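You operate a simulated robot arm through the tools that you are given. There is no shell and no other tool.

Carry out the task below with a simulated two-armed robot. There is one attempt and no reset: what you move stays moved.

JOB
Lace the green belt end in the jig: seat it, clamp it, push the pin through.
Fine: draw the pin first and free the clamp last.

Only the result counts: the job must be done as asked and must still hold three seconds after the hand-in. Knocking over, shifting, dropping, spilling or breaking anything else fails it.

ROBOT AND FRAMES
Two 7-joint arms with fingered hands on one trunk that stands fixed in place. Base frame: the origin is at the foot of the trunk, x ahead of it, y to its left, z up; the work surface is at about z = 820. Units: mm, degrees, N and s.
The left shoulder is at [51, 152, 1147], the right one opposite. With the tool pointing down near the work surface each hand reaches from about 420 to 800 mm from the base axis, measured 20 degrees to its own side. Payload 3.8 kg a hand.
Tool frame (each hand has its own): the origin (TCP) lies between the finger pads and is the grasp point; the fingertips stand 30 mm ahead of it; z points along the fingers, y is the line along which they close. The gripper opens to 104 mm; its body begins 35 mm behind the TCP. The gripper is a hand of 5 fingers: y runs from the thumb to the fingers, the wrist lies at [-15, -104, -178] in the tool frame.
Orientation is told as [roll, pitch, yaw] about the base's x, y, z axes, in that order, counted from this pose: with the fingers straight down and the wrist toward the robot, the tool's x, y and z point along [0, 1, 0], [1, 0, 0] and [0, 0, -1] of the base frame.

CONTROLS
- The arms move only by the tool move_arm. It takes "left_deltas", "right_deltas" or both (then of equal length, played together; a hand with none holds still); each is a list that holds one entry, the list of rows, each a list of 6 numbers: the shift along the tool's x, y, z in units of 30 mm (1.0 is 30 mm), then the turn, a rotation vector about the tool's x, y, z in units of 4 degrees (1.0 is 4 degrees). In form: [[[tx, ty, tz, wx, wy, wz], ...]]. A call has 1 to 20 rows; each row shifts and turns the commanded pose from where the row before left it, along the tool's axes as they then stand. A call with a number of a shift or a turn outside -1 to 1 is refused whole. Rows are played at 5 a second. More than 50 mm and 8.6 degrees between two rows, and nothing of the call is played. Where a pose cannot be reached the arm comes as near as it can. A force on the tool above 70 N (or 10 N above the force at the start of the call, whichever is more), or a blocked arm, ends the call early, and 0.2 s more pass. In this call time passes only in rows, and 0.2 s behind the last. The reply holds the time, the measured pose of the TCP, the force on the tool along the base axes, the opening and the grip force, in the units named above and with some noise, with the torque about the TCP (base axes, N m) and any sound that the robot's microphone picked up.
- Cameras (640 x 400 px; columns grow to the right, rows downward): "scene" is now at [153.5, -3.9, 1323.6]; the picture's right is [-0.05, -1.00, 0.01], its down [-0.38, 0.01, -0.92] and it looks along [0.92, -0.05, -0.38] (base axes); focal length 298 px, centre (320, 200). "left" rides on the left gripper at [-80, -78, -141] in its tool frame; the picture's right is [-0.78, -0.30, 0.56], its down [0.53, -0.78, 0.33] and it looks along [0.33, 0.56, 0.76] (tool axes); focal length 247 px, centre (320, 200). "right" rides on the right gripper at [80, -78, -141] in its tool frame; the picture's right is [-0.78, 0.30, -0.56], its down [-0.54, -0.78, 0.33] and it looks along [-0.33, 0.56, 0.76] (tool axes); focal length 247 px, centre (320, 200).
- grab_frame(camera): a new picture of that camera. It takes no simulated time.
- slide_trunk(by): moves the trunk up (or, below 0, down) by that many mm; the arms and the scene camera ride with it, the base frame stays. It gives what a move gives, with no picture.
- curl_fingers(index, middle, ring, little, thumb_bend, thumb_turn, hand): sets how far each is bent, from 0 (flat) to 1 (curled in); at 0.3 the hand is open as for a grip, at 0.7 the pads meet at the TCP. One left out holds its place. A second passes; each finger stops where it meets its share of the squeeze, and holds until it gets a number again. It is the only way to open and close the hand. It gives what a move gives, with no picture; readings hold the bend of each and the force on index, middle, ring, little, thumb and palm. thumb_turn goes from beside the hand (0) to across from the fingers (1), as for a grip.
- turn_head(pan, tilt): turns the head with the scene camera to pan (to the left, within 80 degrees either way) and tilt (down, from -29 to 69), counted from straight ahead of the robot (the tilt from the chest, where the trunk bows). It gives what a move gives.
- point_at(camera, pixels): there is no depth. For up to 12 entries [column, row, z] of the newest picture of that camera ("zoom" is the newest enlarged one), the place [x, y] in the base frame at which the ray of that pixel passes the height z, good to about 2 mm, but the place of the scene camera against the robot may be out by one fixed shift of up to 12 mm in any direction. It takes no simulated time.
- zoom(camera, box): a new picture of the part [left, top, right, bottom] of that camera's present view, enlarged. It takes no simulated time.
- close_job(): hands the job in; it is judged then, once.

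Leave the grippers open and the arms clear of the work at the hand-in unless told otherwise.

The tools are called after "Emit:" by a JSON object that holds its "name" and its "arguments". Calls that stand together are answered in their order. move_arm: Moves the arms, as the interface text tells. Its arguments: {"type":"object","properties":{"left_deltas":{"type":"array"},"right_deltas":{"type":"array"}},"required":[]} The other tools are called the same way: slide_trunk (by) moves the trunk up or down; curl_fingers (index, middle, ring, little, thumb_bend, thumb_turn, hand) moves the fingers one by one; turn_head (pan, tilt) turns the head that bears the scene camera; grab_frame (camera) takes a picture; point_at (camera, pixels) gives the place at which the rays of pixels pass given heights; zoom (camera, box) takes an enlarged picture of a part of a camera's view; close_job () hands the job in.

At the start:

```text
time_s: 0.0
left_ee_pos: [466.0, 158.9, 1195.7]
left_tcp_rot: [0.1, -0.1, 0.0]
left_wrist_force: [-0.2, 0.4, -0.6]
left_wrist_torque: [0.01, 0.05, 0.03]
left_grip_width: 103.6
left_grip_force: 0.0
left_shape: jaw
left_bend: [0.3, 0.3, 0.3, 0.3, 0.3, 0.98]
left_finger forces: [0.0, 0.0, 0.0, 0.0, 0.1, 0.1]
right_ee_pos: [449.5, -232.3, 1176.1]
right_tcp_rot: [0.0, 0.0, 0.1]
right_wrist_force: [-0.5, 0.7, -0.4]
right_wrist_torque: [-0.01, -0.03, 0.03]
right_grip_width: 103.7
right_grip_force: 0.0
right_shape: jaw
right_bend: [0.3, 0.3, 0.3, 0.3, 0.3, 0.98]
right_finger forces: [0.0, 0.0, 0.0, 0.0, 0.0, 0.0]
trunk travel left (down, up): [-225.0, 231.0]
head pan, tilt (commanded): [-3.1, 14.4]
```

scene: 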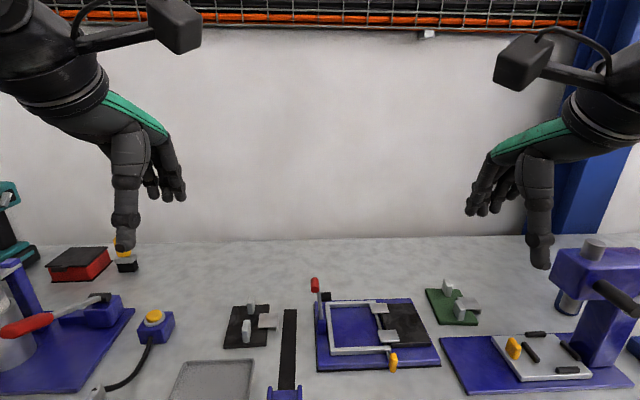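
right: 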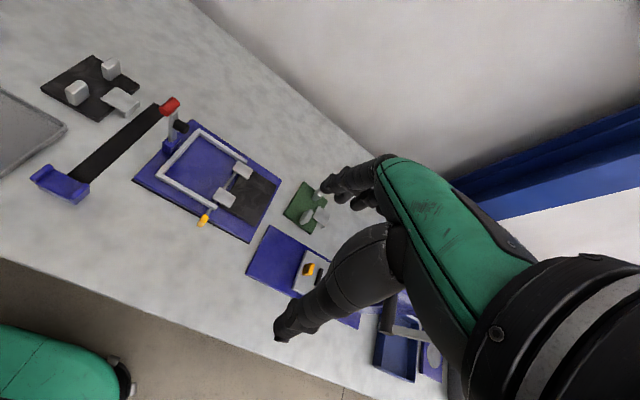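
left: 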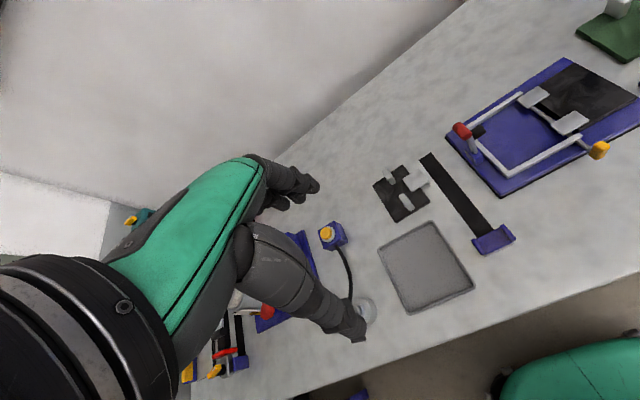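

I see a blue jig near the centre (about 375,330), with a grey clamp bar, a red-handled lever and a yellow pin. A green belt piece sits to its right (452,305) and a black one to its left (245,325). I'll tilt the head down for a better view before deciding anything.

Emit:
{"name": "turn_head", "arguments": {"pan": -3, "tilt": 40}}

```text
time_s: 0.9
left_ee_pos: [465.7, 158.9, 1196.0]
left_tcp_rot: [0.0, 0.1, 0.0]
left_wrist_force: [0.4, 0.0, 0.0]
left_wrist_torque: [-0.02, 0.02, 0.02]
left_grip_width: 103.6
left_grip_force: 0.1
left_shape: jaw
left_bend: [0.3, 0.3, 0.3, 0.3, 0.3, 0.98]
left_finger forces: [0.0, 0.0, 0.0, 0.0, 0.0, 0.0]
right_ee_pos: [449.2, -231.3, 1175.2]
right_tcp_rot: [0.1, 0.0, -0.1]
right_wrist_force: [0.4, 0.0, -0.1]
right_wrist_torque: [0.01, -0.01, 0.0]
right_grip_width: 103.7
right_grip_force: 0.1
right_shape: jaw
right_bend: [0.3, 0.3, 0.3, 0.3, 0.3, 0.98]
right_finger forces: [0.0, 0.1, 0.0, 0.0, 0.0, 0.1]
trunk travel left (down, up): [-225.0, 231.0]
head pan, tilt (commanded): [-3.0, 40.0]
```

The head is now tilted down to 40 degrees. Next I take a full scene picture and an enlarged view of its middle.

Emit:
{"name": "grab_frame", "arguments": {"camera": "scene"}}

Emit:
{"name": "zoom", "arguments": {"camera": "scene", "box": [220, 100, 480, 262]}}

```text
taken
```

scene: 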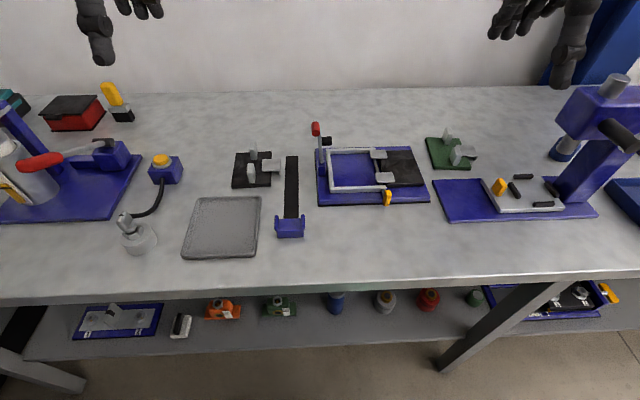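

```text
2.46 times, centred on (350, 181) of scene
```

zoom: 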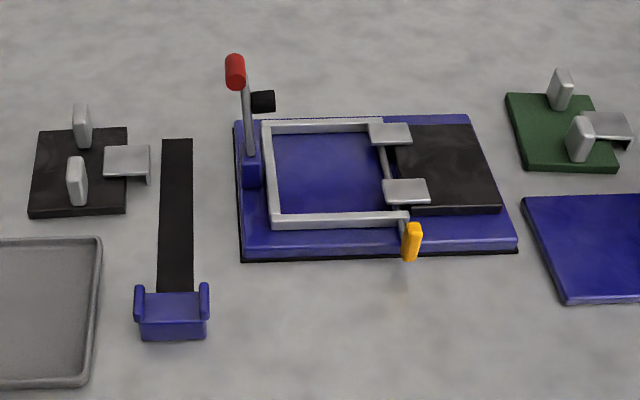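

The jig has a U-shaped frame, a toggle clamp with a red knob, a fixed black belt end with two grey loops, and a yellow-handled pin. I'll zoom in on the jig and the green belt end for detail.

Emit:
{"name": "zoom", "arguments": {"camera": "scene", "box": [305, 115, 441, 213]}}

Emit:
{"name": "zoom", "arguments": {"camera": "scene", "box": [415, 118, 490, 180]}}

Emit:
{"name": "zoom", "arguments": {"camera": "scene", "box": [425, 80, 640, 230]}}

Emit:
{"name": "zoom", "arguments": {"camera": "right", "box": [120, 80, 350, 260]}}

Emit:
{"name": "zoom", "arguments": {"camera": "left", "box": [430, 0, 640, 210]}}

```text
4.08 times, centred on (373, 164) of scene
```

zoom: 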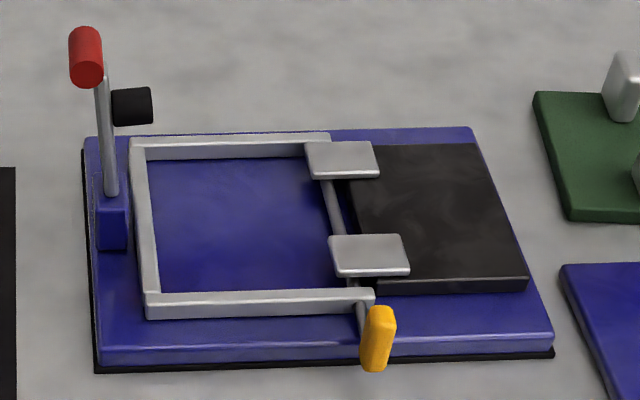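

```text
6.45 times, centred on (452, 149) of scene
```

zoom: 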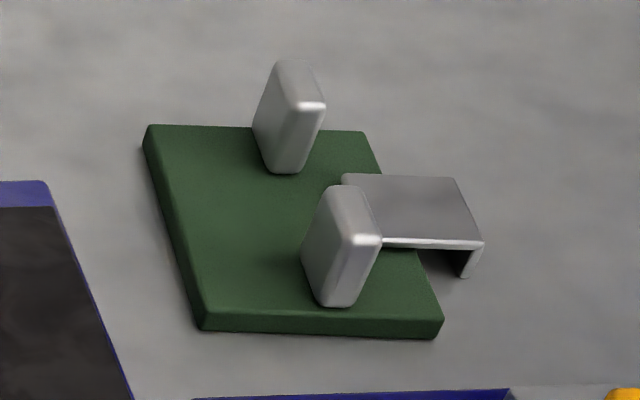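

```text
2.67 times, centred on (532, 155) of scene
```

zoom: 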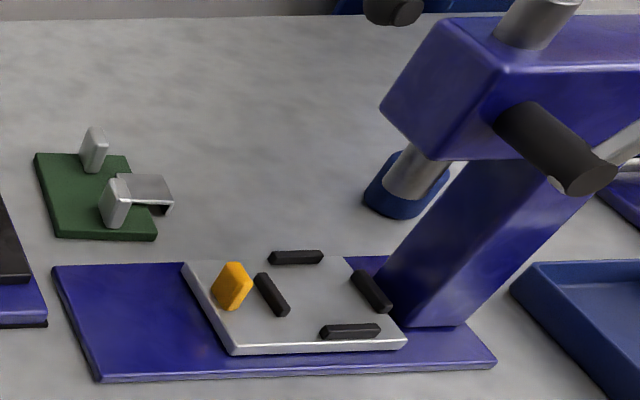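

```text
2.22 times, centred on (235, 170) of right
```

zoom: 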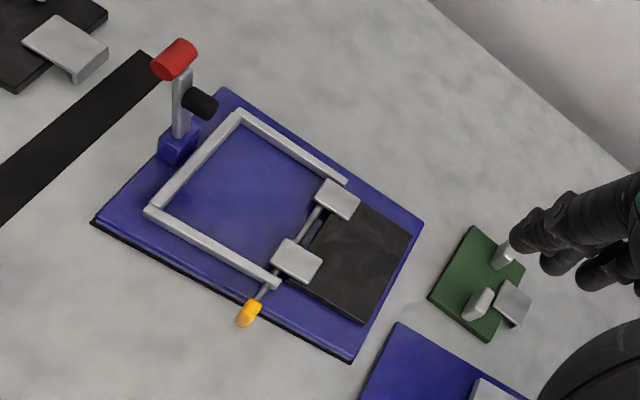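

```text
1.90 times, centred on (535, 105) of left
```

zoom: 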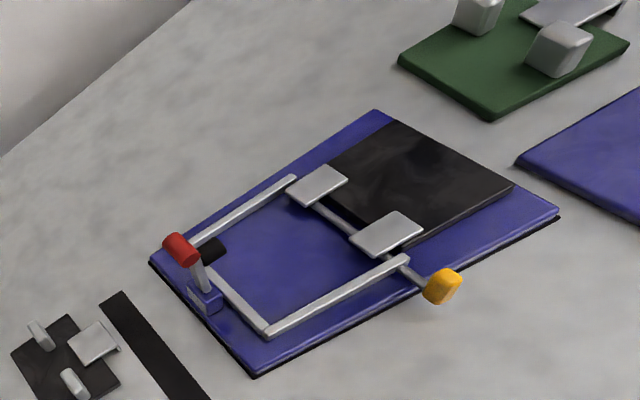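

The green end has two upright grip blocks and one loop that points to the right (-y), away from the jig opening on its left. The U frame is open to the right, where the two fixed loops and the pin are. I'll measure the jig's key points from the right hand camera, starting with a tighter zoom.

Emit:
{"name": "grab_frame", "arguments": {"camera": "right"}}

Emit:
{"name": "zoom", "arguments": {"camera": "right", "box": [130, 90, 290, 250]}}

```text
taken
```

right: 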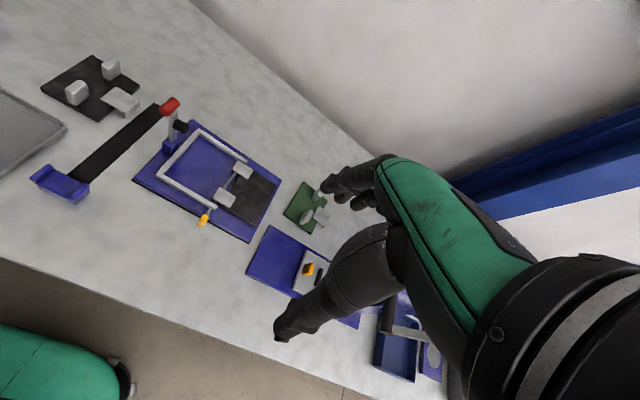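

```text
2.50 times, centred on (210, 170) of right
```

zoom: 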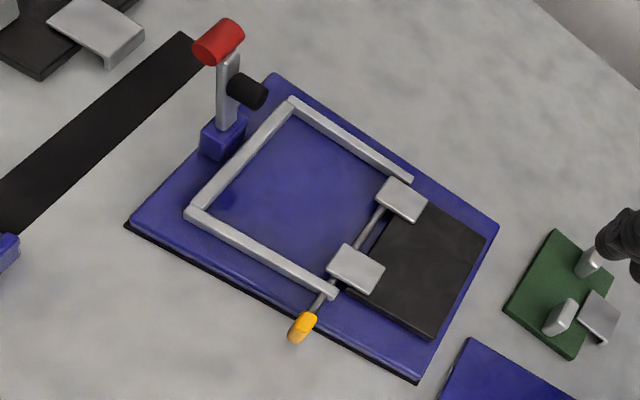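

I'll query the ground corners of the jig base, the pin handle, the frame ends, the knob and the green corners in this zoomed picture at plausible heights.

Emit:
{"name": "point_at", "arguments": {"camera": "zoom", "pixels": [[127, 227, 820], [418, 383, 820], [272, 74, 832], [497, 225, 832], [303, 326, 840], [303, 326, 855], [187, 212, 840], [291, 99, 840], [336, 293, 840], [412, 180, 840], [218, 42, 900], [505, 305, 828]]}}

Emit:
{"name": "point_at", "arguments": {"camera": "scene", "pixels": [[318, 206, 820], [430, 202, 820], [318, 148, 832], [411, 146, 832], [388, 198, 840], [388, 198, 855], [332, 190, 840], [329, 149, 840], [386, 187, 840], [384, 149, 840], [317, 130, 900], [435, 168, 828]]}}

```text
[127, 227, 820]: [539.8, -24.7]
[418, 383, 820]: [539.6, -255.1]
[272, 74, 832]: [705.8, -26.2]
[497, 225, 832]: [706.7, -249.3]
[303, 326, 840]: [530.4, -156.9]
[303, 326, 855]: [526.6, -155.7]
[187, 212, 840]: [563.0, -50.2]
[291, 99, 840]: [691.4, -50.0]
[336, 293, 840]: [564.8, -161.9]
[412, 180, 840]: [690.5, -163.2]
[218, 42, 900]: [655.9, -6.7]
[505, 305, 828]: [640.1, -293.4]
```

```text
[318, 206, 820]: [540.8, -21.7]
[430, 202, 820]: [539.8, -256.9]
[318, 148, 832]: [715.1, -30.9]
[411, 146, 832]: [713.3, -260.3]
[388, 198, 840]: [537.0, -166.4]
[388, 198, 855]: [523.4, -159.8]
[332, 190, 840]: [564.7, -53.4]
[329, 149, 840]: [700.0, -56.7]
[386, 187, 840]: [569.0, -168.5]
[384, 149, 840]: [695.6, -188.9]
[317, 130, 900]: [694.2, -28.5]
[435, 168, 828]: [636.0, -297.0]
```

The jig is square with the axes: its base spans x 540–706 and y -25 to -255, with the U frame around x 563–691 and y -50 to -163. The pin handle is near (528,-156). I'll bring the right hand lower and to the left, still well above everything, to get a closer view with its camera.

Emit:
{"name": "move_arm", "arguments": {"right_deltas": [[[0.6, 0.0, 0.7, 0, 0, 0], [0.6, 0.0, 0.7, 0, 0, 0], [0.6, 0.0, 0.7, 0, 0, 0], [0.6, 0.0, 0.7, 0, 0, 0], [0.6, 0.0, 0.7, 0, 0, 0], [0.6, 0.0, 0.7, 0, 0, 0]]]}}

Emit:
{"name": "grab_frame", "arguments": {"camera": "right"}}

```text
time_s: 2.3
left_ee_pos: [465.5, 159.9, 1195.9]
left_tcp_rot: [0.0, 0.1, -0.1]
left_wrist_force: [0.4, -0.6, -0.3]
left_wrist_torque: [-0.05, 0.01, -0.03]
left_grip_width: 103.6
left_grip_force: 0.0
left_shape: jaw
left_bend: [0.3, 0.3, 0.3, 0.3, 0.3, 0.98]
left_finger forces: [0.0, 0.1, 0.1, 0.1, 0.0, 0.0]
right_ee_pos: [450.4, -123.8, 1049.0]
right_tcp_rot: [0.0, 0.0, 0.1]
right_wrist_force: [0.3, 0.1, 0.5]
right_wrist_torque: [0.01, -0.01, 0.02]
right_grip_width: 103.5
right_grip_force: 0.0
right_shape: jaw
right_bend: [0.3, 0.3, 0.3, 0.3, 0.3, 0.98]
right_finger forces: [0.0, 0.1, 0.0, 0.1, 0.1, 0.0]
trunk travel left (down, up): [-225.0, 231.0]
head pan, tilt (commanded): [-3.0, 40.0]
```

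```text
taken
```

right: 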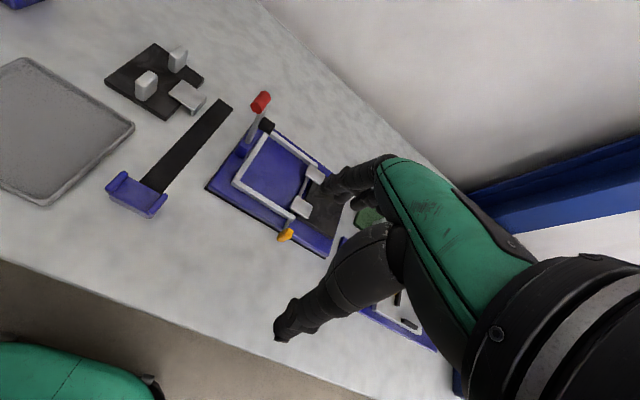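

The jig is now closer at about (275,185), and the fingers start to hide the green piece. I'll zoom in on the jig from here.

Emit:
{"name": "zoom", "arguments": {"camera": "right", "box": [195, 80, 355, 260]}}

Emit:
{"name": "zoom", "arguments": {"camera": "right", "box": [95, 35, 255, 225]}}

Emit:
{"name": "zoom", "arguments": {"camera": "right", "box": [265, 155, 335, 255]}}

```text
2.22 times, centred on (275, 170) of right
```

zoom: 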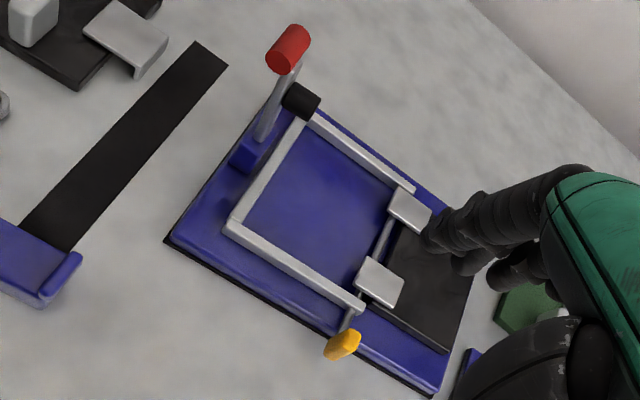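

```text
2.11 times, centred on (175, 130) of right
```

zoom: 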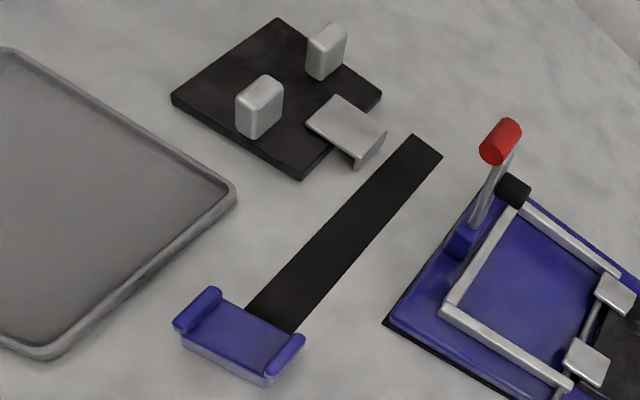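

```text
4.00 times, centred on (300, 205) of right
```

zoom: 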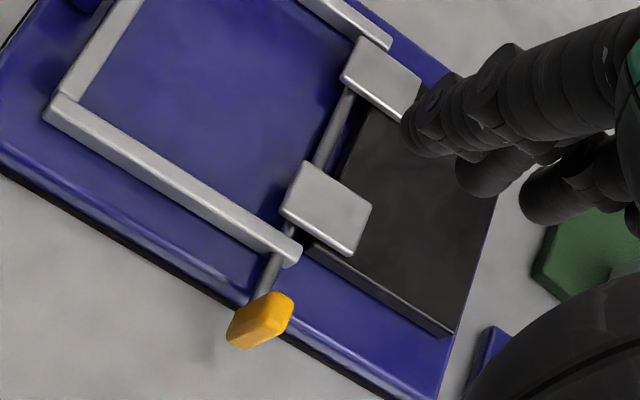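

The belt pieces are smaller than the fixed one, and the fingers hide the green piece from here. I'll move the right hand back to the right at this same height (z about 1050), so that its camera sees the green end at its left side, clear of the fingers.

Emit:
{"name": "move_arm", "arguments": {"right_deltas": [[[-0.9, 0, 0, 0, 0, 0], [-0.9, 0, 0, 0, 0, 0], [-0.9, 0, 0, 0, 0, 0], [-0.9, 0, 0, 0, 0, 0], [-0.9, 0, 0, 0, 0, 0], [-0.9, 0, 0, 0, 0, 0], [-0.9, 0, 0, 0, 0, 0], [-0.9, 0, 0, 0, 0, 0], [-0.9, 0, 0, 0, 0, 0]]]}}

Emit:
{"name": "grab_frame", "arguments": {"camera": "right"}}

Emit:
{"name": "zoom", "arguments": {"camera": "right", "box": [170, 100, 330, 230]}}

```text
time_s: 4.3
left_ee_pos: [465.8, 158.8, 1194.6]
left_tcp_rot: [0.0, 0.0, 0.0]
left_wrist_force: [0.6, -0.7, -0.4]
left_wrist_torque: [0.0, 0.0, 0.03]
left_grip_width: 103.8
left_grip_force: 0.0
left_shape: jaw
left_bend: [0.3, 0.3, 0.3, 0.3, 0.3, 0.98]
left_finger forces: [0.1, 0.0, 0.1, 0.0, 0.0, 0.0]
right_ee_pos: [449.7, -368.6, 1049.5]
right_tcp_rot: [0.0, 0.0, 0.1]
right_wrist_force: [0.4, -0.1, 0.1]
right_wrist_torque: [0.02, 0.02, -0.05]
right_grip_width: 103.9
right_grip_force: 0.1
right_shape: jaw
right_bend: [0.3, 0.3, 0.3, 0.3, 0.3, 0.98]
right_finger forces: [0.0, 0.0, 0.0, 0.0, 0.0, 0.0]
trunk travel left (down, up): [-225.0, 231.0]
head pan, tilt (commanded): [-3.0, 40.0]
```

```text
taken
```

right: 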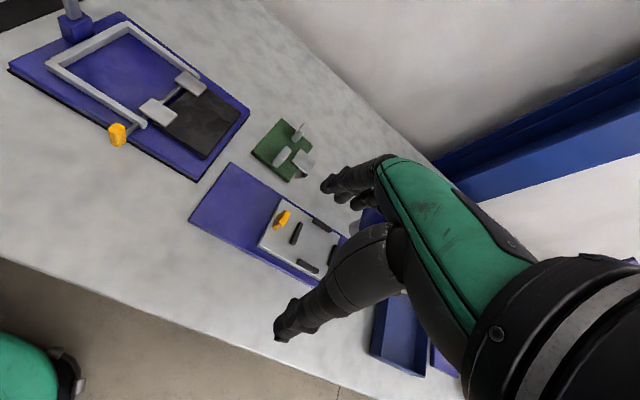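

```text
3.08 times, centred on (250, 165) of right
```

zoom: 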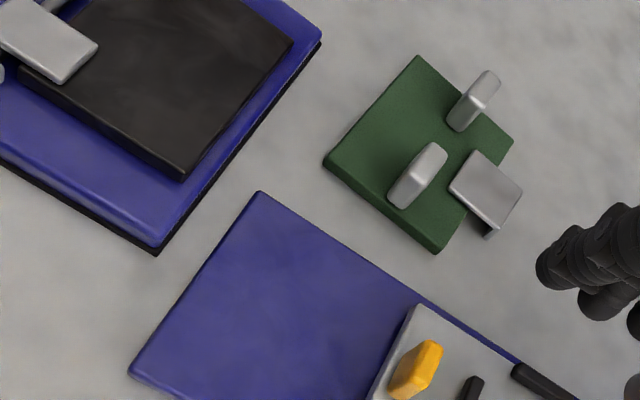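

The green piece is clear of the fingers now. I'll zoom closer on it and measure.

Emit:
{"name": "zoom", "arguments": {"camera": "right", "box": [245, 110, 320, 190]}}

```text
5.00 times, centred on (282, 150) of right
```

zoom: 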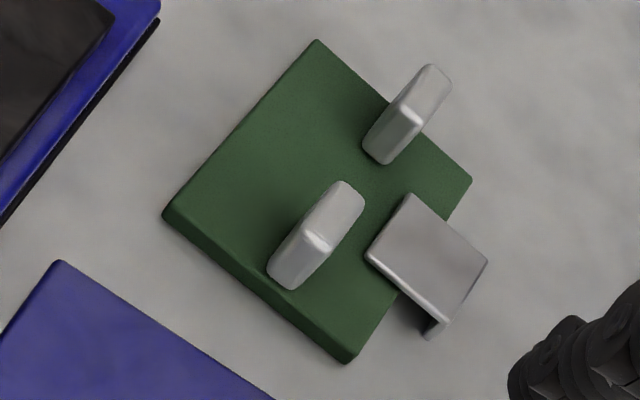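

I'll query green plate corners at the top-face height, the two blocks' bases and tops, and the loop corners.

Emit:
{"name": "point_at", "arguments": {"camera": "zoom", "pixels": [[163, 213, 828], [316, 40, 828], [472, 180, 828], [345, 358, 822], [278, 286, 828], [272, 262, 828], [372, 158, 828], [407, 195, 838], [487, 262, 838], [443, 324, 838], [367, 254, 838], [430, 338, 820]]}}

Emit:
{"name": "point_at", "arguments": {"camera": "zoom", "pixels": [[342, 182, 845], [363, 200, 845], [342, 182, 855], [363, 200, 855], [430, 66, 845], [450, 82, 845], [430, 66, 855], [450, 82, 855], [308, 235, 855], [330, 248, 855], [402, 112, 855], [418, 124, 855]]}}

```text
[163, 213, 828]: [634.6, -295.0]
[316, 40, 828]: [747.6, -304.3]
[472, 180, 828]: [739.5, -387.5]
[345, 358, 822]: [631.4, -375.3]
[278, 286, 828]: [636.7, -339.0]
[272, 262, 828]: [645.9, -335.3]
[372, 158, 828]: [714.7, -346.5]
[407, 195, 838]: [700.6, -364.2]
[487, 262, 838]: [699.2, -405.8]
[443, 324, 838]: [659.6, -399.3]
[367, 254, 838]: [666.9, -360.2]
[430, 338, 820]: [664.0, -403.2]
```

```text
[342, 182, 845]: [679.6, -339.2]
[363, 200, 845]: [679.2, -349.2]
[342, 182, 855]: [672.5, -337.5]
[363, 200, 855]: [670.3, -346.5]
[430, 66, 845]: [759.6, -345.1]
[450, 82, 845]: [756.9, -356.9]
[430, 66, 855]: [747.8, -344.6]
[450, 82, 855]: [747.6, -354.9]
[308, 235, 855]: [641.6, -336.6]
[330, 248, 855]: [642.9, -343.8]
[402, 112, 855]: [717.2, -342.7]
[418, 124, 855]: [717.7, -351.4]
```

The green plate measures about 110 x 80 mm, turned about -5°, centred near (687,-341). Its blocks are roughly 30 x 10 mm and stand upright. I need block heights, so I want a second viewpoint. First I check where the press on the right stands, so I stay clear of it.

Emit:
{"name": "point_at", "arguments": {"camera": "scene", "pixels": [[434, 181, 820], [465, 222, 820], [596, 216, 820], [553, 200, 832], [598, 195, 832], [565, 158, 830], [556, 130, 960], [640, 155, 960], [600, 90, 1000], [615, 80, 1020]]}}

Emit:
{"name": "zoom", "arguments": {"camera": "scene", "box": [480, 60, 640, 220]}}

```text
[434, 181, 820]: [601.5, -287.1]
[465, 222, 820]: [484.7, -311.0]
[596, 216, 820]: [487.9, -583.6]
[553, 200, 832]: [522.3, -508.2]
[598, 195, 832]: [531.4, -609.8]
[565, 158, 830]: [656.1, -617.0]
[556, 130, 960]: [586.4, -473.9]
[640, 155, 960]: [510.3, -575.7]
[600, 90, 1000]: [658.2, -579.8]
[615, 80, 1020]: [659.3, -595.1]
```

```text
2.50 times, centred on (560, 140) of scene
```

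zoom: 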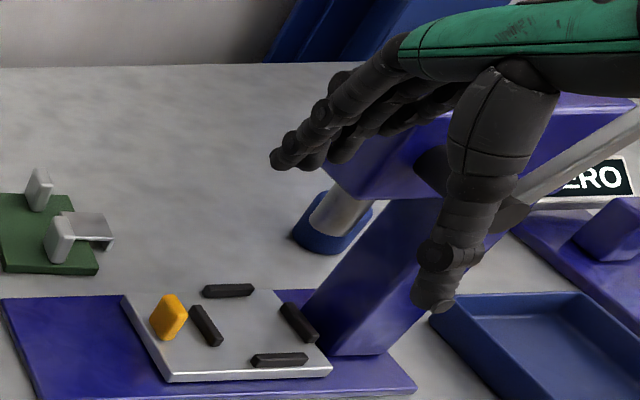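

The press stands at y below -470, so a position near y -380 stays clear. I'll move the right hand forward and down to about (560,-380,1000) for the second view of the green piece.

Emit:
{"name": "move_arm", "arguments": {"right_deltas": [[[-0.09, 0.92, 0.42, 0, 0, 0], [-0.09, 0.92, 0.42, 0, 0, 0], [-0.09, 0.92, 0.42, 0, 0, 0], [-0.09, 0.92, 0.42, 0, 0, 0]]]}}

Emit:
{"name": "grab_frame", "arguments": {"camera": "right"}}

Emit:
{"name": "zoom", "arguments": {"camera": "right", "box": [190, 100, 330, 230]}}

```text
time_s: 5.3
left_ee_pos: [466.2, 160.2, 1194.3]
left_tcp_rot: [0.1, 0.1, -0.1]
left_wrist_force: [-0.4, 0.1, -0.7]
left_wrist_torque: [-0.01, 0.04, -0.02]
left_grip_width: 104.0
left_grip_force: 0.1
left_shape: jaw
left_bend: [0.3, 0.3, 0.3, 0.3, 0.3, 0.98]
left_finger forces: [0.1, 0.0, 0.1, 0.0, 0.0, 0.0]
right_ee_pos: [561.3, -379.4, 997.5]
right_tcp_rot: [0.0, 0.1, -0.1]
right_wrist_force: [0.4, 0.6, 0.2]
right_wrist_torque: [0.0, 0.0, 0.0]
right_grip_width: 103.7
right_grip_force: 0.0
right_shape: jaw
right_bend: [0.3, 0.3, 0.3, 0.3, 0.3, 0.98]
right_finger forces: [0.0, 0.0, 0.0, 0.0, 0.1, 0.0]
trunk travel left (down, up): [-225.0, 231.0]
head pan, tilt (commanded): [-3.0, 40.0]
```

```text
taken
```

right: 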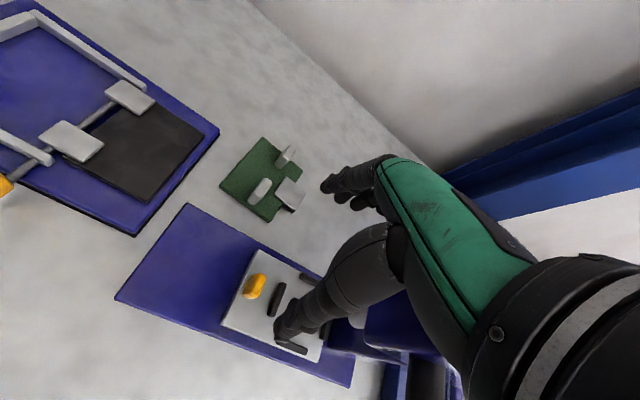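

```text
3.08 times, centred on (260, 165) of right
```

zoom: 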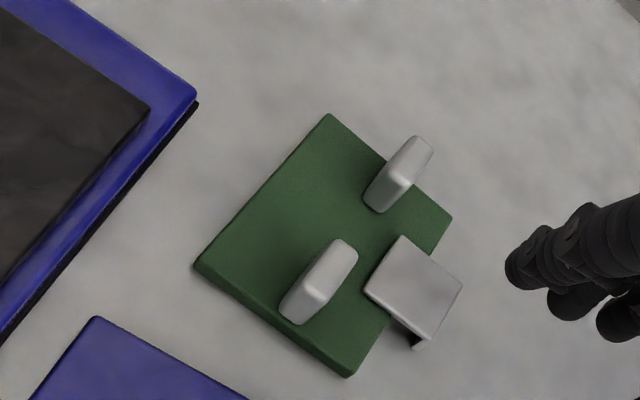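

The second view is good. I'll query the same features here at two heights, so that I can solve for their true height.

Emit:
{"name": "point_at", "arguments": {"camera": "zoom", "pixels": [[303, 288, 850], [303, 288, 870], [357, 252, 850], [357, 252, 870], [390, 172, 850], [390, 172, 870], [432, 150, 850], [432, 150, 870], [193, 265, 828], [330, 114, 828], [452, 216, 828], [350, 367, 828]]}}

Emit:
{"name": "zoom", "arguments": {"camera": "right", "box": [215, 130, 310, 225]}}

```text
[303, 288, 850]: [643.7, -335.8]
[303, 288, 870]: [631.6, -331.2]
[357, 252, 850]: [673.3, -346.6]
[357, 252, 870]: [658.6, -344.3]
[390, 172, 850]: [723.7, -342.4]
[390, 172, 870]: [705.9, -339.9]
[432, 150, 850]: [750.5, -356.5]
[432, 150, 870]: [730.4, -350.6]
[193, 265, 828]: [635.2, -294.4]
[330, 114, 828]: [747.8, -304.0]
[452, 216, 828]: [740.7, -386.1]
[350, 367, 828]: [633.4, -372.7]
```

```text
4.21 times, centred on (262, 178) of right
```

zoom: 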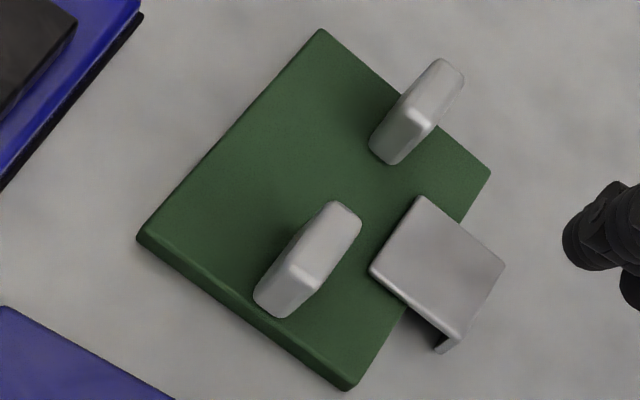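

Both views agree on the plate: the top face is at z≈828 with corners matching within 1–2 mm. The blocks are about 28 x 10 mm with tops near z 860, and their outer span is about 103 mm. I want to know the hand's finger layout before choosing a grasp, so I'll zoom the scene camera on the right hand.

Emit:
{"name": "grab_frame", "arguments": {"camera": "scene"}}

Emit:
{"name": "zoom", "arguments": {"camera": "scene", "box": [420, 40, 600, 200]}}

Emit:
{"name": "zoom", "arguments": {"camera": "right", "box": [250, 120, 450, 360]}}

```text
taken
```

scene: 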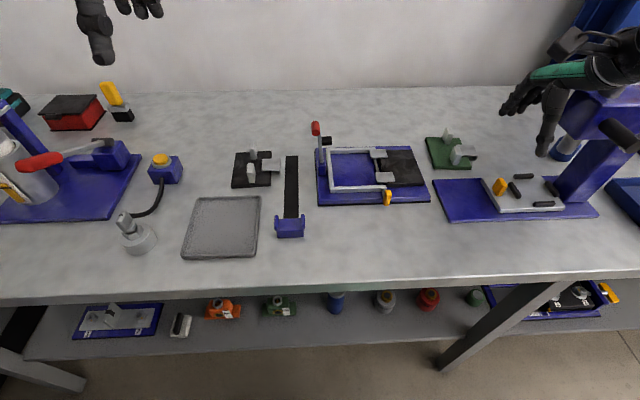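

```text
2.50 times, centred on (510, 120) of scene
```

zoom: 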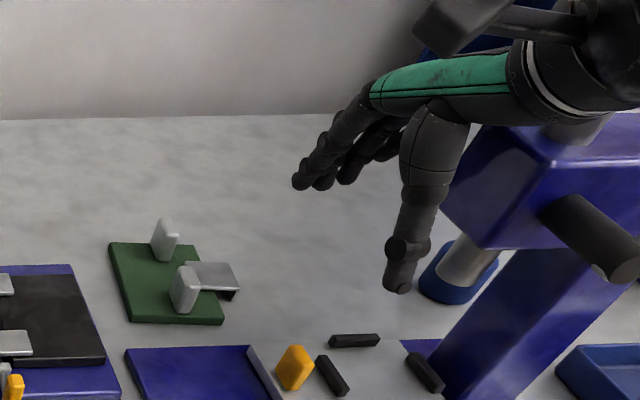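

```text
1.67 times, centred on (350, 240) of right
```

zoom: 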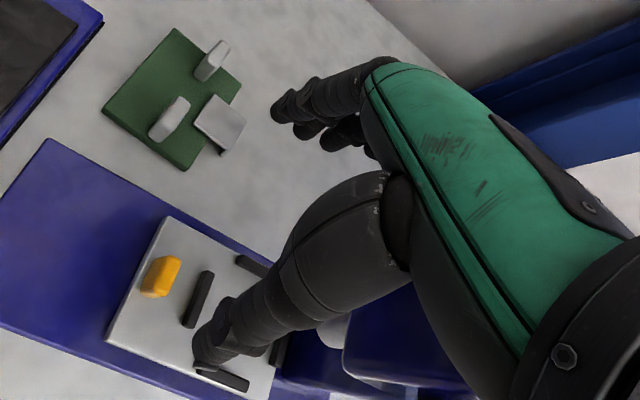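

The palm faces down, the fingers reach forward, and the thumb hangs below. I'll work out where the thumb tip (541,156) and the fingertips (502,114) sit relative to the TCP by querying several heights.

Emit:
{"name": "point_at", "arguments": {"camera": "scene", "pixels": [[541, 156, 960], [541, 156, 970], [541, 156, 980], [502, 114, 960], [502, 114, 980], [502, 114, 1000], [508, 114, 980], [521, 112, 980], [530, 102, 980]]}}

Emit:
{"name": "zoom", "arguments": {"camera": "scene", "box": [485, 50, 600, 170]}}

```text
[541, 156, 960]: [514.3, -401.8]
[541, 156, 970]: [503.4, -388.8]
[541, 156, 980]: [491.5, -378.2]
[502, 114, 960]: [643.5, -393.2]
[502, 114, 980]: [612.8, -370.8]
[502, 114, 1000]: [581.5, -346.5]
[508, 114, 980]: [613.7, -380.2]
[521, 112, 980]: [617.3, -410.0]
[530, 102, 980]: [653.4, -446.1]
```

```text
3.33 times, centred on (542, 110) of scene
```

zoom: 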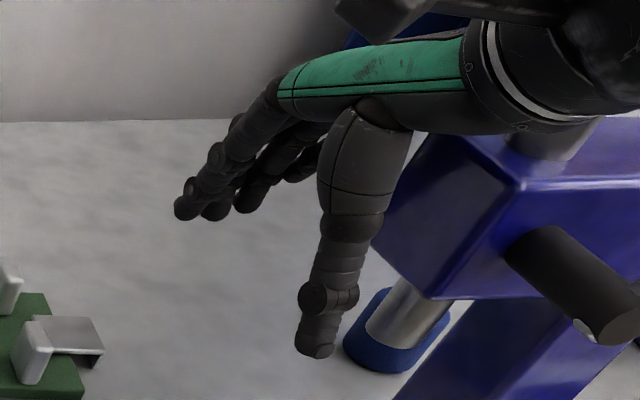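

The thumb tip sits roughly 55 mm behind the TCP with the index and middle tips opposite it; ring and little are off to the -y side. So a straight (yaw 0) tripod pinch fits a block 28 mm long. Next I bring the right hand back over the free front strip, to look closely at the pin handle and the jig.

Emit:
{"name": "move_arm", "arguments": {"right_deltas": [[[0.5, -0.9, 0, 0, 0, 0], [0.6, -0.9, 0, 0, 0, 0], [0.7, -0.9, 0, 0, 0, 0], [0.7, -0.9, 0, 0, 0, 0], [0.7, -0.9, 0, 0, 0, 0], [0.7, -0.7, 0, 0, 0, 0]]]}}

Emit:
{"name": "grab_frame", "arguments": {"camera": "right"}}

Emit:
{"name": "zoom", "arguments": {"camera": "right", "box": [170, 60, 330, 200]}}

```text
time_s: 6.7
left_ee_pos: [466.0, 160.3, 1196.4]
left_tcp_rot: [0.0, 0.0, 0.0]
left_wrist_force: [0.4, -0.6, -0.3]
left_wrist_torque: [-0.01, 0.0, 0.02]
left_grip_width: 103.7
left_grip_force: 0.1
left_shape: jaw
left_bend: [0.3, 0.3, 0.3, 0.3, 0.3, 0.98]
left_finger forces: [0.1, 0.0, 0.0, 0.0, 0.0, 0.0]
right_ee_pos: [403.4, -259.7, 998.8]
right_tcp_rot: [0.0, 0.0, 0.0]
right_wrist_force: [-1.3, 0.4, 0.2]
right_wrist_torque: [0.02, 0.01, 0.02]
right_grip_width: 103.7
right_grip_force: 0.0
right_shape: jaw
right_bend: [0.3, 0.3, 0.3, 0.3, 0.3, 0.98]
right_finger forces: [0.0, 0.1, 0.1, 0.0, 0.1, 0.0]
trunk travel left (down, up): [-225.0, 231.0]
head pan, tilt (commanded): [-3.0, 40.0]
```

```text
taken
```

right: 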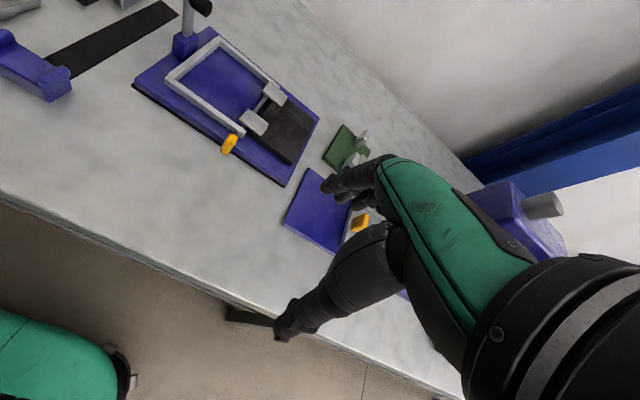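

```text
2.86 times, centred on (250, 130) of right
```

zoom: 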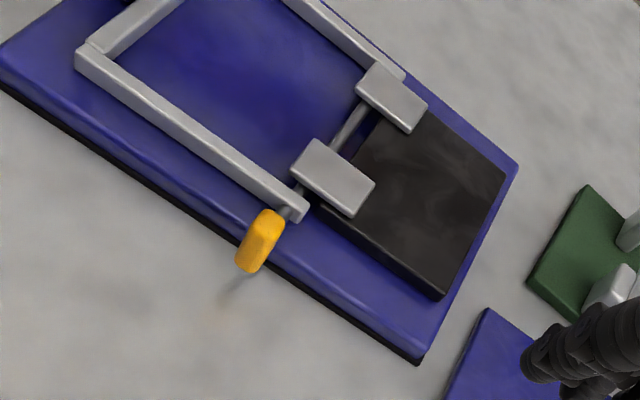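

Emit:
{"name": "zoom", "arguments": {"camera": "right", "box": [205, 75, 295, 165]}}

```text
4.44 times, centred on (250, 120) of right
```

zoom: 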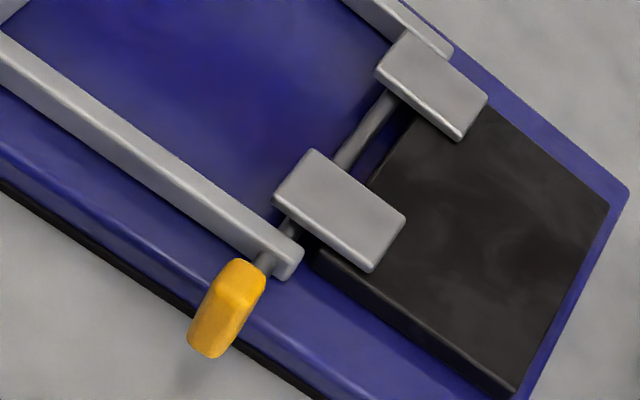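

The yellow handle is a vertical paddle on the end of the pin, just clear of the jig's front edge, and the pin runs through the near frame leg. I'll query its top and bottom, the leg, the loops and the base top at candidate heights.

Emit:
{"name": "point_at", "arguments": {"camera": "zoom", "pixels": [[228, 290, 850], [228, 290, 860], [228, 290, 870], [205, 355, 820], [205, 355, 830], [205, 355, 840], [265, 275, 860], [236, 260, 860], [192, 345, 830], [222, 352, 830], [265, 262, 842], [238, 308, 850]]}}

Emit:
{"name": "point_at", "arguments": {"camera": "zoom", "pixels": [[287, 280, 832], [301, 250, 845], [285, 265, 845], [272, 192, 848], [316, 150, 848], [405, 215, 848], [368, 270, 848], [376, 72, 848], [407, 32, 848], [487, 98, 848], [460, 138, 848], [627, 190, 832]]}}

```text
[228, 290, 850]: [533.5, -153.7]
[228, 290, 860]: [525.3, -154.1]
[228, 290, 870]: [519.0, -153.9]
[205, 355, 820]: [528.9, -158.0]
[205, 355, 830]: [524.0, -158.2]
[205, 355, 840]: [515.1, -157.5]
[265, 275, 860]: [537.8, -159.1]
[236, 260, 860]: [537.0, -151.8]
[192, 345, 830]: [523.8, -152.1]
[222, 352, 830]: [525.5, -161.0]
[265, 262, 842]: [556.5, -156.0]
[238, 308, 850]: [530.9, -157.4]
```

```text
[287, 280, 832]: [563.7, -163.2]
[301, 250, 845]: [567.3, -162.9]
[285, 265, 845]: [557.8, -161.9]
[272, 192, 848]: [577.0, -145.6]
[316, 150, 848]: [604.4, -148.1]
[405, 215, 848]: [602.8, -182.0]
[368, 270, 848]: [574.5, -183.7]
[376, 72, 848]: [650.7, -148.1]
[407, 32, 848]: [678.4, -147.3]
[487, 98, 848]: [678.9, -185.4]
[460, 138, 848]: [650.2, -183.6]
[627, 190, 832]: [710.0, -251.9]
```

The paddle is about 9 mm thick (y -152..-160), at x 525–537, with its top at z≈860. The two fixed loops sit at x 575–604 and 650–678, so the gap is centred near x 627, and the pin axis is near y -156. Now I check the lever; I'll zoom in on it from the scene camera and the left hand camera.

Emit:
{"name": "zoom", "arguments": {"camera": "scene", "box": [300, 110, 370, 215]}}

Emit:
{"name": "zoom", "arguments": {"camera": "left", "box": [440, 50, 620, 200]}}

```text
3.81 times, centred on (335, 162) of scene
```

zoom: 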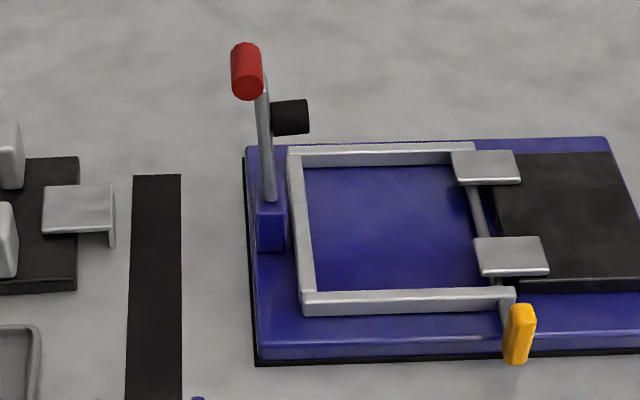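

```text
2.67 times, centred on (530, 125) of left
```

zoom: 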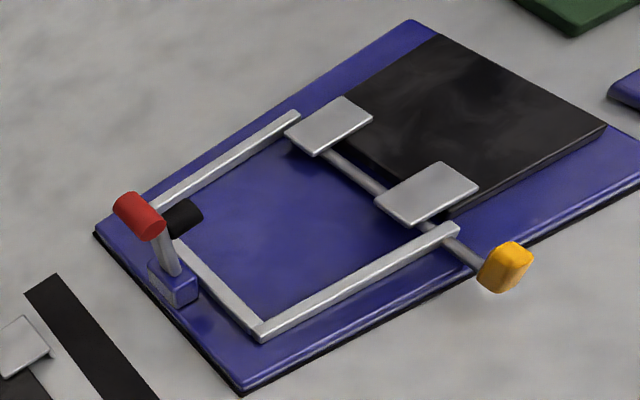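

The lever stands upright on a blue block at the left of the jig, with a red knob (axis along x) and a black pad pointing right. So it swings right and down between the two blocks to press the belt. I'll triangulate the knob and block from the left camera zoom.

Emit:
{"name": "point_at", "arguments": {"camera": "zoom", "pixels": [[140, 216, 900], [140, 216, 915], [140, 216, 930], [120, 202, 915], [160, 230, 915], [172, 275, 845], [188, 215, 880], [150, 262, 850], [173, 306, 832], [262, 338, 842], [461, 228, 842], [242, 392, 820]]}}

Emit:
{"name": "point_at", "arguments": {"camera": "scene", "pixels": [[317, 128, 900], [317, 128, 915], [317, 128, 930], [320, 162, 850], [319, 176, 832], [327, 141, 880]]}}

```text
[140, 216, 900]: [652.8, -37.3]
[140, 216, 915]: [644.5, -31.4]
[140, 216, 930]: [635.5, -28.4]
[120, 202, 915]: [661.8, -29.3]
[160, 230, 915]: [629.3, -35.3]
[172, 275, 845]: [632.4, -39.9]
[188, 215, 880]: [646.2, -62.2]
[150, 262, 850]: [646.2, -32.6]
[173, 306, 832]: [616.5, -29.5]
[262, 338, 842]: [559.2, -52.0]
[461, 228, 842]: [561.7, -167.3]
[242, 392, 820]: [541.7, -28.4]
```

```text
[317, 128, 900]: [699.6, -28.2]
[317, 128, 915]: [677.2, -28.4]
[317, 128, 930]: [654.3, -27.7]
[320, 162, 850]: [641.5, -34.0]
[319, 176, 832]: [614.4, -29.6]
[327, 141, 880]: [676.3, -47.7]
```

Knob ≈ (623.5,-25,950), pad ≈ (627,-50,911), and the lever pivots near (627,-38,850). When it swings down it will pass between the blocks. The pin paddle and the grip blocks are thin along y, so a hand yawed about 90° would grip them best. I'll test in free air (z≈1000) whether the right hand can yaw +80°, moving slightly forward as it turns.

Emit:
{"name": "move_arm", "arguments": {"right_deltas": [[[0, 0.3, 0, 0, 0, -1], [0, 0.3, 0, 0, 0, -1], [0, 0.3, 0, 0, 0, -1], [0, 0.3, 0, 0, 0, -1], [0, 0, 0, 0, 0, -1], [0, 0, 0, 0, 0, -1], [0, 0, 0, 0, 0, -1], [0, 0, 0, 0, 0, -1], [0, 0, 0, 0, 0, -1], [0, 0, 0, 0, 0, -1], [0, 0, 0, 0, 0, -1], [0, 0, 0, 0, 0, -1], [0, 0, 0, 0, 0, -1], [0, 0, 0, 0, 0, -1], [0, 0, 0, 0, 0, -1], [0, 0, 0, 0, 0, -1], [0, 0, 0, 0, 0, -1], [0, 0, 0, 0, 0, -1], [0, 0, 0, 0, 0, -1], [0, 0, 0, 0, 0, -1]]]}}

Emit:
{"name": "grab_frame", "arguments": {"camera": "scene"}}

Emit:
{"name": "grab_frame", "arguments": {"camera": "right"}}

```text
time_s: 10.9
left_ee_pos: [466.0, 159.7, 1195.0]
left_tcp_rot: [0.0, -0.1, -0.1]
left_wrist_force: [0.4, 0.0, -0.1]
left_wrist_torque: [0.01, 0.01, 0.01]
left_grip_width: 103.7
left_grip_force: 0.0
left_shape: jaw
left_bend: [0.3, 0.3, 0.3, 0.3, 0.3, 0.98]
left_finger forces: [0.0, 0.0, 0.0, 0.0, 0.2, 0.0]
right_ee_pos: [440.0, -257.8, 997.9]
right_tcp_rot: [0.0, 0.0, 80.1]
right_wrist_force: [0.9, -1.1, -0.2]
right_wrist_torque: [0.01, 0.03, -0.01]
right_grip_width: 103.7
right_grip_force: 0.1
right_shape: jaw
right_bend: [0.3, 0.3, 0.3, 0.3, 0.3, 0.98]
right_finger forces: [0.0, 0.1, 0.0, 0.0, 0.1, 0.0]
trunk travel left (down, up): [-225.0, 231.0]
head pan, tilt (commanded): [-3.0, 40.0]
```

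```text
taken
```

scene: 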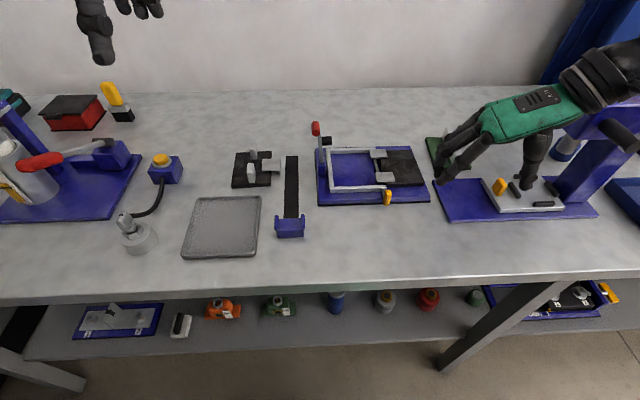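

```text
taken
```

right: 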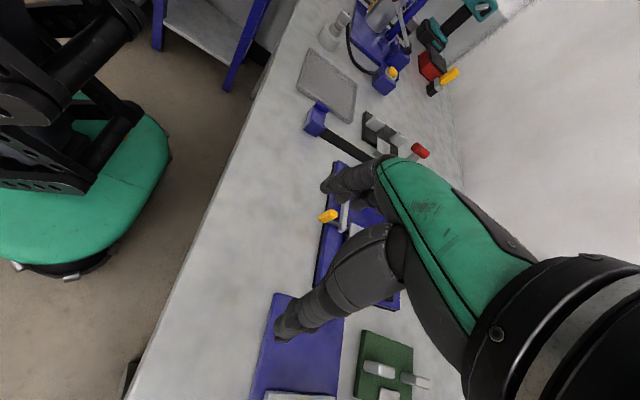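

The right hand reaches yaw +80° without trouble, so it can grip the pin paddle across its 9 mm thickness. From the wrist camera geometry I get the index at tool x≈+7, middle ≈ -11 and thumb ≈ -3, which is a good tripod. I'll test a near-closed tripod in free air (ring and little flat) to see where the tips end up.

Emit:
{"name": "curl_fingers", "arguments": {"hand": "right", "index": 0.6, "middle": 0.6, "ring": 0.0, "little": 0.0, "thumb_bend": 0.6}}

Emit:
{"name": "zoom", "arguments": {"camera": "right", "box": [240, 120, 460, 360]}}

Emit:
{"name": "zoom", "arguments": {"camera": "scene", "box": [420, 60, 580, 210]}}

```text
time_s: 11.9
left_ee_pos: [466.3, 159.9, 1195.4]
left_tcp_rot: [0.0, 0.0, 0.0]
left_wrist_force: [-0.9, -0.2, 0.0]
left_wrist_torque: [-0.01, 0.01, 0.01]
left_grip_width: 103.5
left_grip_force: 0.0
left_shape: jaw
left_bend: [0.3, 0.3, 0.3, 0.3, 0.3, 0.98]
left_finger forces: [0.0, 0.0, 0.0, 0.0, 0.0, 0.0]
right_ee_pos: [440.0, -257.7, 998.8]
right_tcp_rot: [-0.1, 0.0, 80.0]
right_wrist_force: [-0.6, 0.1, 0.3]
right_wrist_torque: [-0.01, -0.05, -0.01]
right_grip_width: 26.7
right_grip_force: 0.0
right_shape: fingers
right_bend: [0.6, 0.6, 0.0, 0.0, 0.6, 0.98]
right_finger forces: [0.0, 0.1, 0.0, 0.0, 0.0, 0.0]
trunk travel left (down, up): [-225.0, 231.0]
head pan, tilt (commanded): [-3.0, 40.0]
```

```text
1.67 times, centred on (350, 240) of right
```

zoom: 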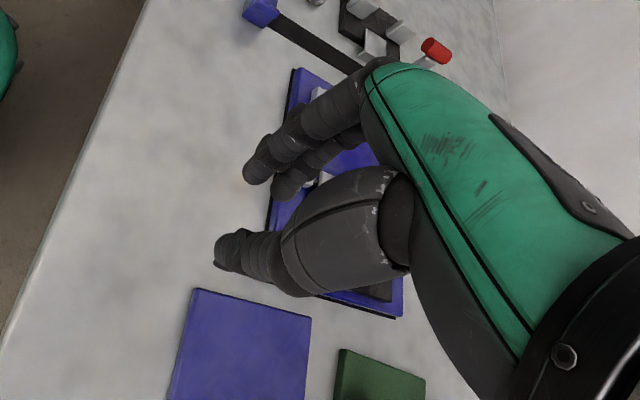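

```text
2.67 times, centred on (500, 135) of scene
```

zoom: 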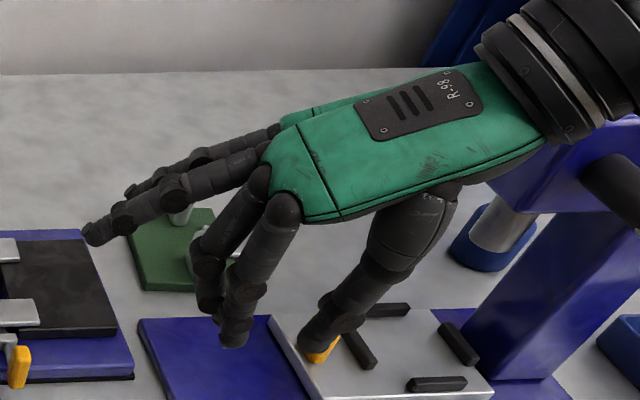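

The closed tripod works: index and middle hang at tool x +7/-12 with the thumb opposite at about +1, tips about 28 mm below the TCP, and ring and little stay flat and high. I'll open it to an approach width first.

Emit:
{"name": "curl_fingers", "arguments": {"hand": "right", "index": 0.45, "middle": 0.45, "ring": 0.0, "little": 0.0, "thumb_bend": 0.45}}

Emit:
{"name": "move_arm", "arguments": {"right_deltas": [[[0, 0, 0, 0, 0, -0.84], [0, 0, 0, 0, 0, -0.83], [0, 0, 0, 0, 0, -0.83], [-0.75, 0.85, 0.4, 0, 0, 0], [-0.75, 0.85, 0.4, 0, 0, 0], [-0.75, 0.85, 0.4, 0, 0, 0], [-0.75, 0.85, 0.4, 0, 0, 0]]]}}

Emit:
{"name": "grab_frame", "arguments": {"camera": "scene"}}

Emit:
{"name": "grab_frame", "arguments": {"camera": "right"}}

```text
time_s: 12.9
left_ee_pos: [466.4, 158.9, 1195.3]
left_tcp_rot: [0.0, 0.0, 0.0]
left_wrist_force: [0.4, 0.2, -0.4]
left_wrist_torque: [0.01, 0.0, 0.04]
left_grip_width: 103.8
left_grip_force: 0.0
left_shape: jaw
left_bend: [0.3, 0.3, 0.3, 0.3, 0.3, 0.98]
left_finger forces: [0.0, 0.1, 0.0, 0.0, 0.0, 0.0]
right_ee_pos: [440.0, -257.3, 999.1]
right_tcp_rot: [0.1, 0.1, 80.0]
right_wrist_force: [-0.3, 0.0, -0.3]
right_wrist_torque: [0.01, 0.0, -0.01]
right_grip_width: 64.6
right_grip_force: 0.0
right_shape: fingers
right_bend: [0.45, 0.45, 0.0, 0.0, 0.45, 0.98]
right_finger forces: [0.1, 0.0, 0.1, 0.0, 0.1, 0.1]
trunk travel left (down, up): [-225.0, 231.0]
head pan, tilt (commanded): [-3.0, 40.0]
```

```text
time_s: 14.5
left_ee_pos: [466.8, 160.2, 1194.4]
left_tcp_rot: [-0.1, 0.1, 0.0]
left_wrist_force: [0.1, 0.7, -0.1]
left_wrist_torque: [-0.01, 0.01, -0.01]
left_grip_width: 103.7
left_grip_force: 0.3
left_shape: jaw
left_bend: [0.3, 0.3, 0.3, 0.3, 0.3, 0.98]
left_finger forces: [0.0, 0.1, 0.0, 0.0, 0.1, 0.1]
right_ee_pos: [530.1, -154.5, 949.6]
right_tcp_rot: [0.1, 0.1, 89.9]
right_wrist_force: [-0.1, 0.5, 0.2]
right_wrist_torque: [0.02, 0.01, 0.0]
right_grip_width: 64.7
right_grip_force: 0.1
right_shape: fingers
right_bend: [0.45, 0.45, 0.0, 0.0, 0.45, 0.98]
right_finger forces: [0.0, 0.1, 0.1, 0.0, 0.0, 0.0]
trunk travel left (down, up): [-225.0, 231.0]
head pan, tilt (commanded): [-3.0, 40.0]
```

```text
taken
```

scene: 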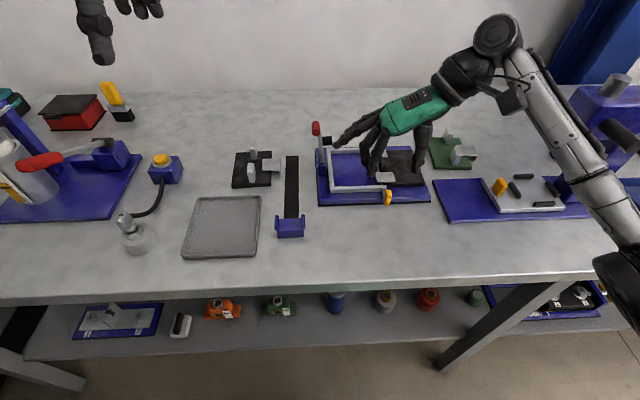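

```text
taken
```

right: 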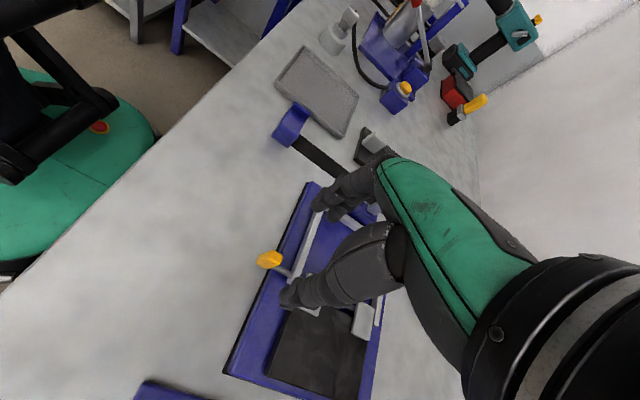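

The hand is at (530,-154.5,950) and yaw 90°, with the forearm clear of the press plate. The right camera sees the yellow paddle at (268,260). I'll zoom and re-measure it from this viewpoint before descending.

Emit:
{"name": "zoom", "arguments": {"camera": "right", "box": [225, 220, 325, 320]}}

```text
4.00 times, centred on (275, 270) of right
```

zoom: 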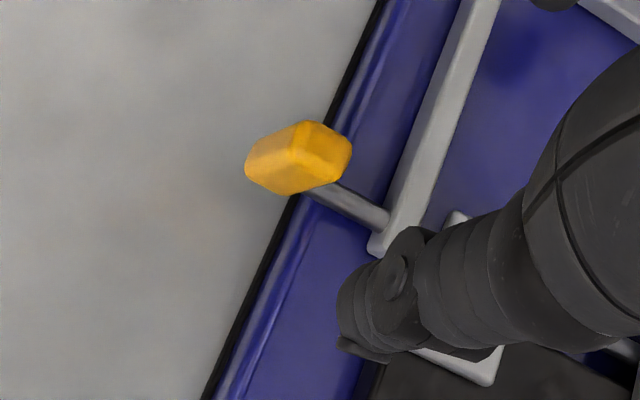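

The top face of the paddle shows at about (325,152) in this zoom. I query it, plus the leg and base edge.

Emit:
{"name": "point_at", "arguments": {"camera": "zoom", "pixels": [[325, 152, 860], [300, 157, 860], [308, 122, 860], [351, 148, 860], [332, 184, 860], [248, 165, 828], [285, 195, 828], [300, 198, 820], [385, 0, 820], [375, 250, 842], [405, 250, 842], [340, 205, 844]]}}

```text
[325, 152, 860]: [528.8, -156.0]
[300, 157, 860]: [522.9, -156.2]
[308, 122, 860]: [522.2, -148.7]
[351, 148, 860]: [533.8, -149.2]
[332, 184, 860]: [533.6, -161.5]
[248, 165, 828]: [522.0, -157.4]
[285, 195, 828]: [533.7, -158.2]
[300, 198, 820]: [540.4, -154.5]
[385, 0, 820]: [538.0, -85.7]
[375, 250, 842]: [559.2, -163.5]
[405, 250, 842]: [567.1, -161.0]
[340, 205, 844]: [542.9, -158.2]
```

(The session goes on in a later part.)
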